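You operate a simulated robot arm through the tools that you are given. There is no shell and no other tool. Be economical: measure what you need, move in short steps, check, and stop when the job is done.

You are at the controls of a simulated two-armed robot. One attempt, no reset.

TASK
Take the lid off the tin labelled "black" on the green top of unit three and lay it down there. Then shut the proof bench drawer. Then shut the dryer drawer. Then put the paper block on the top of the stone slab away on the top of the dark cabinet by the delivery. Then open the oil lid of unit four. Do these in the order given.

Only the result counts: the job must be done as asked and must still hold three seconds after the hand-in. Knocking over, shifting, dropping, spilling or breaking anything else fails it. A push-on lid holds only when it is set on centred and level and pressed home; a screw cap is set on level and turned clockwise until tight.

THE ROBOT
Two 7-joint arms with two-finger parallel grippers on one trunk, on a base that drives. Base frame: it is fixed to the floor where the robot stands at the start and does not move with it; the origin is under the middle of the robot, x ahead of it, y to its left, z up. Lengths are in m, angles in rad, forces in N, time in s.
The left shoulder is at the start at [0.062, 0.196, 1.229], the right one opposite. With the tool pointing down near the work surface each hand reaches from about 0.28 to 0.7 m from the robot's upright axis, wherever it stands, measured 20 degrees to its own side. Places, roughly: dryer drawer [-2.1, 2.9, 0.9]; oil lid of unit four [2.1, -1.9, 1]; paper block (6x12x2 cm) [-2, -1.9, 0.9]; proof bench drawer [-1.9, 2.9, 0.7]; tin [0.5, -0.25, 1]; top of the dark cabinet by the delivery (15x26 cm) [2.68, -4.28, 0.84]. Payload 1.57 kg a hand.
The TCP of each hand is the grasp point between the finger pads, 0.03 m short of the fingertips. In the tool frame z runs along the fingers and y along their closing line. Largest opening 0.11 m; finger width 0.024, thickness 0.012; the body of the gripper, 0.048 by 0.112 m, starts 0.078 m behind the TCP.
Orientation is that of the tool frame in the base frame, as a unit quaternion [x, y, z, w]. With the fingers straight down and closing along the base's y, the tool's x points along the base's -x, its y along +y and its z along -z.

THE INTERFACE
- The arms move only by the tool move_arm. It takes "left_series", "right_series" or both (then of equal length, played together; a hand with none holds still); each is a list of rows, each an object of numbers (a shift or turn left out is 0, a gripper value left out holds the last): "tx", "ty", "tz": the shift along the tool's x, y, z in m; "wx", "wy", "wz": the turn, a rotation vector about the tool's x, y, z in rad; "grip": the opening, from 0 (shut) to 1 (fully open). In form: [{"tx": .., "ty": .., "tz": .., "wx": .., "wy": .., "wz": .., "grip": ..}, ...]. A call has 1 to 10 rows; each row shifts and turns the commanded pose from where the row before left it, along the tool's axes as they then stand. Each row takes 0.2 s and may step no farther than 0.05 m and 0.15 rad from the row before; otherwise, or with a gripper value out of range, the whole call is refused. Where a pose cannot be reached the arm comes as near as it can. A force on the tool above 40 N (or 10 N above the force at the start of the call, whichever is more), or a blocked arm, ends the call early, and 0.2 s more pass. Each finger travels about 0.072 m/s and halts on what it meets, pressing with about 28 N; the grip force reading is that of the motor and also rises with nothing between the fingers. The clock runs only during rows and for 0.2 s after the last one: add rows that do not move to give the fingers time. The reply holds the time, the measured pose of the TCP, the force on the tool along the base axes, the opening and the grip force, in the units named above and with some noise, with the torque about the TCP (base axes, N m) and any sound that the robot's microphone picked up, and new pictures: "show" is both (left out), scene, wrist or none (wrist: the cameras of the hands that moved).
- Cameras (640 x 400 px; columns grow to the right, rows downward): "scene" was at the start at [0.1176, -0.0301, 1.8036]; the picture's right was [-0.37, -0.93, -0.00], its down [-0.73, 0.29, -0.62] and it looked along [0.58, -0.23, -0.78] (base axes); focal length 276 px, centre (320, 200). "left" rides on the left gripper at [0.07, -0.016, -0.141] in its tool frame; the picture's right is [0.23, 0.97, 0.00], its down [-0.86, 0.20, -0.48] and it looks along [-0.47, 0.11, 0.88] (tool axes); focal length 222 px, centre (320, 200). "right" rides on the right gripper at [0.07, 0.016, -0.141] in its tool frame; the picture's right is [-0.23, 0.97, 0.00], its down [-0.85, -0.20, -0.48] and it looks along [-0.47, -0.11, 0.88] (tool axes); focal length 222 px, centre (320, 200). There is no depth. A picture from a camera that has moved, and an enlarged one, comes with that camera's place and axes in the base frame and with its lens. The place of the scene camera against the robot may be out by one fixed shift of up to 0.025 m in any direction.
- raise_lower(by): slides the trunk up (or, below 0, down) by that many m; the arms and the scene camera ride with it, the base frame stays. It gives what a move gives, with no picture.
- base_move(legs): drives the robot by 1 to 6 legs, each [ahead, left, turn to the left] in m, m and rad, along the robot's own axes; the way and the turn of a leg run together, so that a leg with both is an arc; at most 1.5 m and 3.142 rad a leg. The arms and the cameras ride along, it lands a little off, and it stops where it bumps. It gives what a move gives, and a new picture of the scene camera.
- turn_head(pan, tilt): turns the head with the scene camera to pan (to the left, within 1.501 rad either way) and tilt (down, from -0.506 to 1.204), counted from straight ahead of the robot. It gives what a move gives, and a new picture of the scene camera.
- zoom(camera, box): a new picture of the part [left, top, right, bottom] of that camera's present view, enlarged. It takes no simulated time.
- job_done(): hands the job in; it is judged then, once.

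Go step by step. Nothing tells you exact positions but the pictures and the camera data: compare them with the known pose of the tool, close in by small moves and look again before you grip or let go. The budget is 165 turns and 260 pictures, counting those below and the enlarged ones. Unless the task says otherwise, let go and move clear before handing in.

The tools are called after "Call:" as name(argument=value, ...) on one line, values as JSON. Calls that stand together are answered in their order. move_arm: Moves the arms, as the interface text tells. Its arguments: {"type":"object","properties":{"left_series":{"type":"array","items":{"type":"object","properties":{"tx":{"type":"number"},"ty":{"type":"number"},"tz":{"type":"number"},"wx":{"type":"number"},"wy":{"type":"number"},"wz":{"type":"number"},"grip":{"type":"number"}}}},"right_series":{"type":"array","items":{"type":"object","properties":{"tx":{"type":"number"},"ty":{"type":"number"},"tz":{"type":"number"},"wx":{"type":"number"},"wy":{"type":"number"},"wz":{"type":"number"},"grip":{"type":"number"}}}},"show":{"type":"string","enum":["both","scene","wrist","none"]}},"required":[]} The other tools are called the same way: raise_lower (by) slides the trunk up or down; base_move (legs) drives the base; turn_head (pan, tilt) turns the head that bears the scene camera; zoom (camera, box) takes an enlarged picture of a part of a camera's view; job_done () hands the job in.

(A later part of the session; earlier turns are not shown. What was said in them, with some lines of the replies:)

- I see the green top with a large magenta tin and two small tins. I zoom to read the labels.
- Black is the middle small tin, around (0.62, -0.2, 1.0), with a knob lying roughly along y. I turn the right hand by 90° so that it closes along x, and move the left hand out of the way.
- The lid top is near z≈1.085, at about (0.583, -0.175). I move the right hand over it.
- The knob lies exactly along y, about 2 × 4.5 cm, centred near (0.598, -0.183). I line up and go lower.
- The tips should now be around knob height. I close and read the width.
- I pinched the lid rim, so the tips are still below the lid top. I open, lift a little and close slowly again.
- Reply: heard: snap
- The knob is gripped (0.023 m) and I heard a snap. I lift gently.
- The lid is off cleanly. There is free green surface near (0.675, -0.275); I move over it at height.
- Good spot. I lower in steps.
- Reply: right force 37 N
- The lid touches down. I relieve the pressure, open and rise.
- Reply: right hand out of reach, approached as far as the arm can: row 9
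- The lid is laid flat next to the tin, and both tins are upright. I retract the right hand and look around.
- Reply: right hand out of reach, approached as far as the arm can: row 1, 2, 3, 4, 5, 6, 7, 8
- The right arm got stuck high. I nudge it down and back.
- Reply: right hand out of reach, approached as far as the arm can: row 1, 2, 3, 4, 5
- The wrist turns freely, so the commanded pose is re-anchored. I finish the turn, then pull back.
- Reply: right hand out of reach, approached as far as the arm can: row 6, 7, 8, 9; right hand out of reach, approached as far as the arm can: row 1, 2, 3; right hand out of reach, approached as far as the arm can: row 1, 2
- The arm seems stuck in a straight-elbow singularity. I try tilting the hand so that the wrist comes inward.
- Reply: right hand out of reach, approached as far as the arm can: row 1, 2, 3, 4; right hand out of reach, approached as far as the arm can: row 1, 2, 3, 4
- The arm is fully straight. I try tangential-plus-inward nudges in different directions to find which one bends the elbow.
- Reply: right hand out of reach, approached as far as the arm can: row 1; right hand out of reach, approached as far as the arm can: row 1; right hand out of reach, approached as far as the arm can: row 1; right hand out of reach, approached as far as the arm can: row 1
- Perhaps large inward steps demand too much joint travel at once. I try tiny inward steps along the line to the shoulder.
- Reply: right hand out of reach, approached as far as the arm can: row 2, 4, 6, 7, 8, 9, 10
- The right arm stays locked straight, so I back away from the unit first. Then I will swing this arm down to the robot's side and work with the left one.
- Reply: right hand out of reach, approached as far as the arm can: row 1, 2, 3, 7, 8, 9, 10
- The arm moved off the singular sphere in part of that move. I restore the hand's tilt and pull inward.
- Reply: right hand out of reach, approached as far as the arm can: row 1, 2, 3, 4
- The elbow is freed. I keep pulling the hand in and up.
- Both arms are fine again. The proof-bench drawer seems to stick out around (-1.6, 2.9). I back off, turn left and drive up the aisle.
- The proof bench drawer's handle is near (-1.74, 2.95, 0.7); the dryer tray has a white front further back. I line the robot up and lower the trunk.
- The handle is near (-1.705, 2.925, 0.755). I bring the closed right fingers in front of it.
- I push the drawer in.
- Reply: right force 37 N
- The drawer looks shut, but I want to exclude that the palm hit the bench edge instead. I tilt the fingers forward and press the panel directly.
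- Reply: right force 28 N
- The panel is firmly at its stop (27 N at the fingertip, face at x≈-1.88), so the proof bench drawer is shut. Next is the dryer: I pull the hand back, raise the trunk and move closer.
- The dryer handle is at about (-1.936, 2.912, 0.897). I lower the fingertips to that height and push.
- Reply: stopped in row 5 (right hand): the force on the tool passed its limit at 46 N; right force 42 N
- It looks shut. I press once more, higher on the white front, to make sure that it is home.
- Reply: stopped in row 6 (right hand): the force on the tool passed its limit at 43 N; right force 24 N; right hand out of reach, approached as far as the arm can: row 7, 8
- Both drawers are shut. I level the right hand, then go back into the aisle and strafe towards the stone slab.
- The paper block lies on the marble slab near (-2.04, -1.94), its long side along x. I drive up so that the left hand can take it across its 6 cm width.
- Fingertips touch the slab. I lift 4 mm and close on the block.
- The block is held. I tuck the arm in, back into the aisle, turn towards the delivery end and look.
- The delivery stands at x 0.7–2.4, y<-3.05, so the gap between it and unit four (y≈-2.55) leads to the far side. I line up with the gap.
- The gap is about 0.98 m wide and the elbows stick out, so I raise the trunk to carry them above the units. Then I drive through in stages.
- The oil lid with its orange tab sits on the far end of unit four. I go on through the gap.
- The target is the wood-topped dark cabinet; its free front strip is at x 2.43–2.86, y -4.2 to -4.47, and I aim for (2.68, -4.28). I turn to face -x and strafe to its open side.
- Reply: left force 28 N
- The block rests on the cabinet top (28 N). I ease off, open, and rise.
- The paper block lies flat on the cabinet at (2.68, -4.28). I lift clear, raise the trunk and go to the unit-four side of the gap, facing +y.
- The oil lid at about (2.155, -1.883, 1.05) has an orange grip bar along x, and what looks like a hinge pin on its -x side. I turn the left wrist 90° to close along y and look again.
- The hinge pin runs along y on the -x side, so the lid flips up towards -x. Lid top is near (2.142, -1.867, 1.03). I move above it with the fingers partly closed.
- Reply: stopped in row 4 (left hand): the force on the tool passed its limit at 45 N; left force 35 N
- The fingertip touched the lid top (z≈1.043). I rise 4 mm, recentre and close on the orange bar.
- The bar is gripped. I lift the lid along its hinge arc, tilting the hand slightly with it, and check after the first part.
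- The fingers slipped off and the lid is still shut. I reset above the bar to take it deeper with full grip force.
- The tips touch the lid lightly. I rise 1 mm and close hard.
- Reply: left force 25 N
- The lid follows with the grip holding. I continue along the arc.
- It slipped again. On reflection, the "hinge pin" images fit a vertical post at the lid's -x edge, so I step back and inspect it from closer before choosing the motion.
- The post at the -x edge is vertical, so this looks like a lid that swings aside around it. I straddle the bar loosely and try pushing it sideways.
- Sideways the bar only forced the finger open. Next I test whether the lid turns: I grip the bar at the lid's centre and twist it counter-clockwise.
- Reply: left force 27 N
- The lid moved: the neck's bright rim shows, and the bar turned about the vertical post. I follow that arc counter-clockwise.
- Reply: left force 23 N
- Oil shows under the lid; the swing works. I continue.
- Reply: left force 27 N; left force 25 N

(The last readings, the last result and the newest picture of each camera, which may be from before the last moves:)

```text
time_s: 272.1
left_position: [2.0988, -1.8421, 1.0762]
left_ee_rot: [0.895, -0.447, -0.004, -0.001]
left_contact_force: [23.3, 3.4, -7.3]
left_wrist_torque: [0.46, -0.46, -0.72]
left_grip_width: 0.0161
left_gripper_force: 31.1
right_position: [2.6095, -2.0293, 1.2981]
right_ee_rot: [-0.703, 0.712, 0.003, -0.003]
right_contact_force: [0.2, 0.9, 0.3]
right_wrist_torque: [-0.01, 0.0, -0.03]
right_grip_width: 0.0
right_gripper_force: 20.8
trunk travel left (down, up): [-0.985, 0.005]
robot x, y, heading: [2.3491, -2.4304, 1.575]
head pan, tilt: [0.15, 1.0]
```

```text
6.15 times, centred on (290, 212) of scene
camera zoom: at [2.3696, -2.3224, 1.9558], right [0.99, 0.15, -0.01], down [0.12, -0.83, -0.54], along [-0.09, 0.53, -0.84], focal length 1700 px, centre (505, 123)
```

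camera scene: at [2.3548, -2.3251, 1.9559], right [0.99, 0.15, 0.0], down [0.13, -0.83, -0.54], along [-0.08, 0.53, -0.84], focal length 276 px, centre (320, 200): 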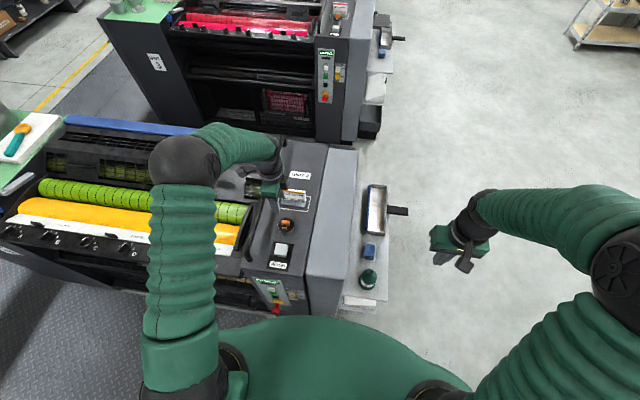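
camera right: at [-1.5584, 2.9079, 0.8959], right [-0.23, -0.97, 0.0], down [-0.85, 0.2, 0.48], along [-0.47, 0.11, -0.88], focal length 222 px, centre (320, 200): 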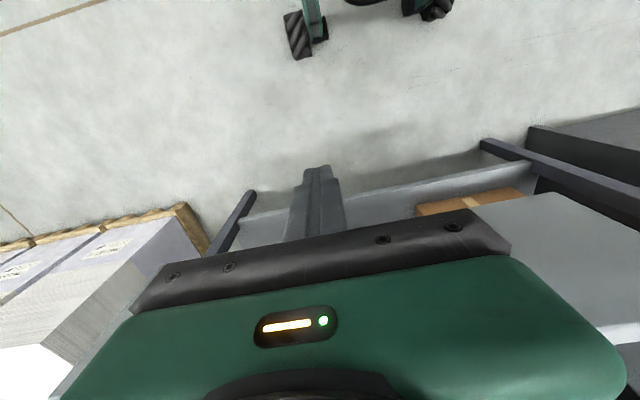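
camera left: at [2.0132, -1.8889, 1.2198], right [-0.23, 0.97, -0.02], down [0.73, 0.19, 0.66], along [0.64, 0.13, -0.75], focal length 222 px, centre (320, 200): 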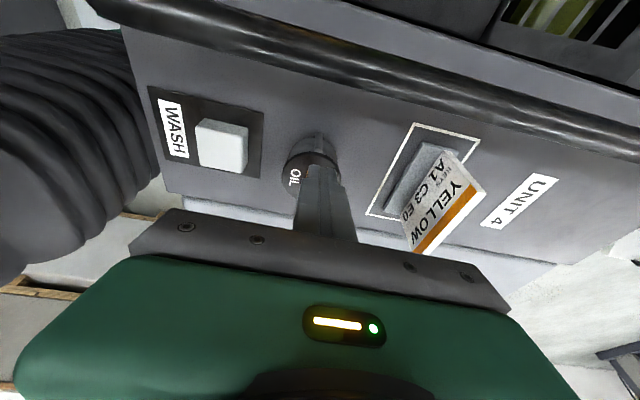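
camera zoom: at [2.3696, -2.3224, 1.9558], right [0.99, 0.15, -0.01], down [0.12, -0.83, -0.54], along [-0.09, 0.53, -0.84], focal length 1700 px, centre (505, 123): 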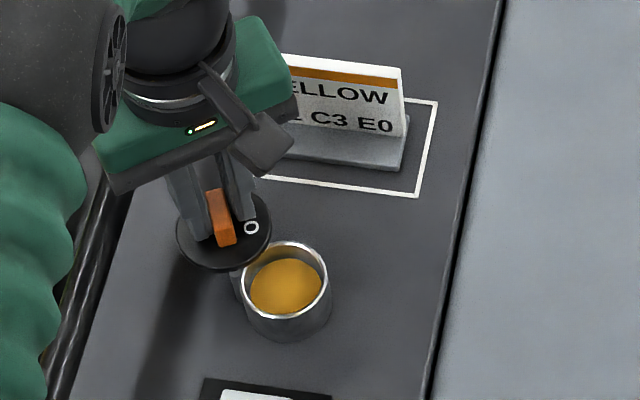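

The lid is at its stop, fully clear of the oil opening. I relax, open and rise straight up.

Call:
move_arm(left_series=[{"wz": 0.1, "ty": -0.003, "tx": -0.002}, {"wz": 0.05}, {"grip": 0.3}, {"grip": 0.35}, {}, {"tz": -0.02}, {"tz": -0.04}, {"tz": -0.04}, {"tz": -0.04}, {}], show="both")

Call:
zoom(camera="scene", box=[250, 180, 330, 245])

```text
time_s: 274.3
left_position: [2.0918, -1.8438, 1.2187]
left_ee_rot: [0.859, -0.512, -0.001, 0.002]
left_contact_force: [0.4, -0.5, 0.6]
left_wrist_torque: [0.02, 0.0, 0.02]
left_grip_width: 0.0383
left_gripper_force: 0.0
right_position: [2.6074, -2.0303, 1.2992]
right_ee_rot: [-0.702, 0.712, 0.002, -0.001]
right_contact_force: [0.1, 1.2, -0.1]
right_wrist_torque: [0.03, 0.01, 0.01]
right_grip_width: 0.0
right_gripper_force: 21.0
trunk travel left (down, up): [-0.985, 0.005]
robot x, y, heading: [2.3543, -2.4284, 1.573]
head pan, tilt: [0.15, 1.0]
camera scene: at [2.3594, -2.326, 1.9559], right [0.99, 0.15, 0.0], down [0.13, -0.83, -0.54], along [-0.08, 0.53, -0.84], focal length 276 px, centre (320, 200)
camera left: at [2.1385, -1.8982, 1.3588], right [-0.75, -0.66, 0.0], down [-0.58, 0.66, 0.48], along [-0.32, 0.36, -0.88], focal length 222 px, centre (320, 200)
```

scene: 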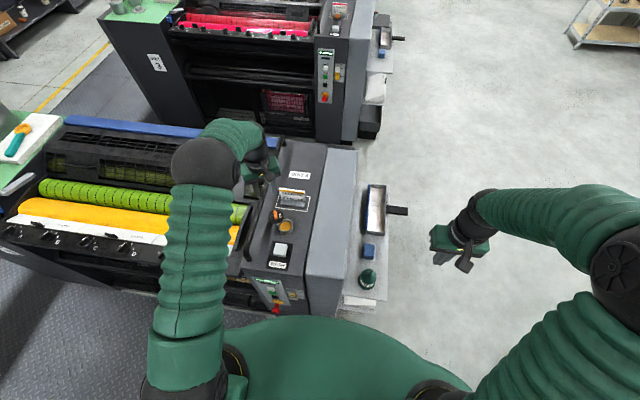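
left: 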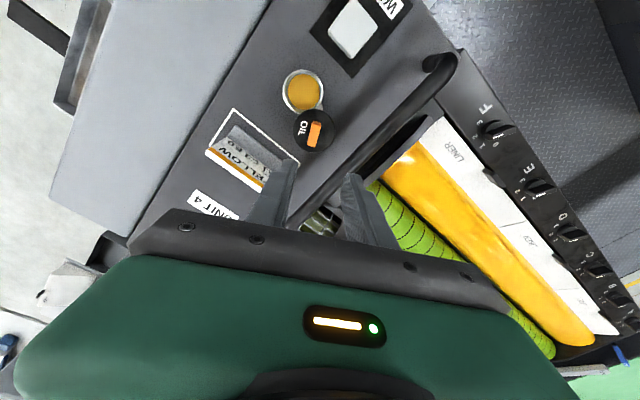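

```text
6.15 times, centred on (290, 212) of scene
camera zoom: at [2.3594, -2.326, 1.9559], right [0.99, 0.15, 0.0], down [0.13, -0.83, -0.54], along [-0.08, 0.53, -0.84], focal length 1700 px, centre (505, 123)
```

zoom: 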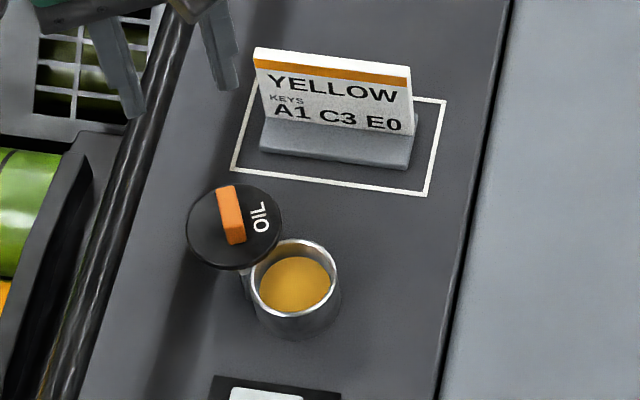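

The oil lid stays swung open, both hands are clear, and every step was done in the order given. I hand in.

Call:
job_done()

```text
The job is handed in.
```

I did all five steps in the order given and handed the job in; the result of the judging was not reported back to me.

- **Black tin:** the lid is off and lies flat on the green top beside the tin. I pinched the rim once before gripping the knob.
- **Proof bench drawer:** shut, pressed against its stop.
- **Dryer drawer:** shut, pressed against its stop.
- **Paper block:** lies flat on top of the dark cabinet by the delivery, at about (2.68, -4.28).
- **Oil lid of unit four:** swung open to its stop, with the oil opening clear. It swings sideways on a post; I slipped off the tab twice by lifting before I found that.

The last pictures showed nothing else knocked over or shifted.
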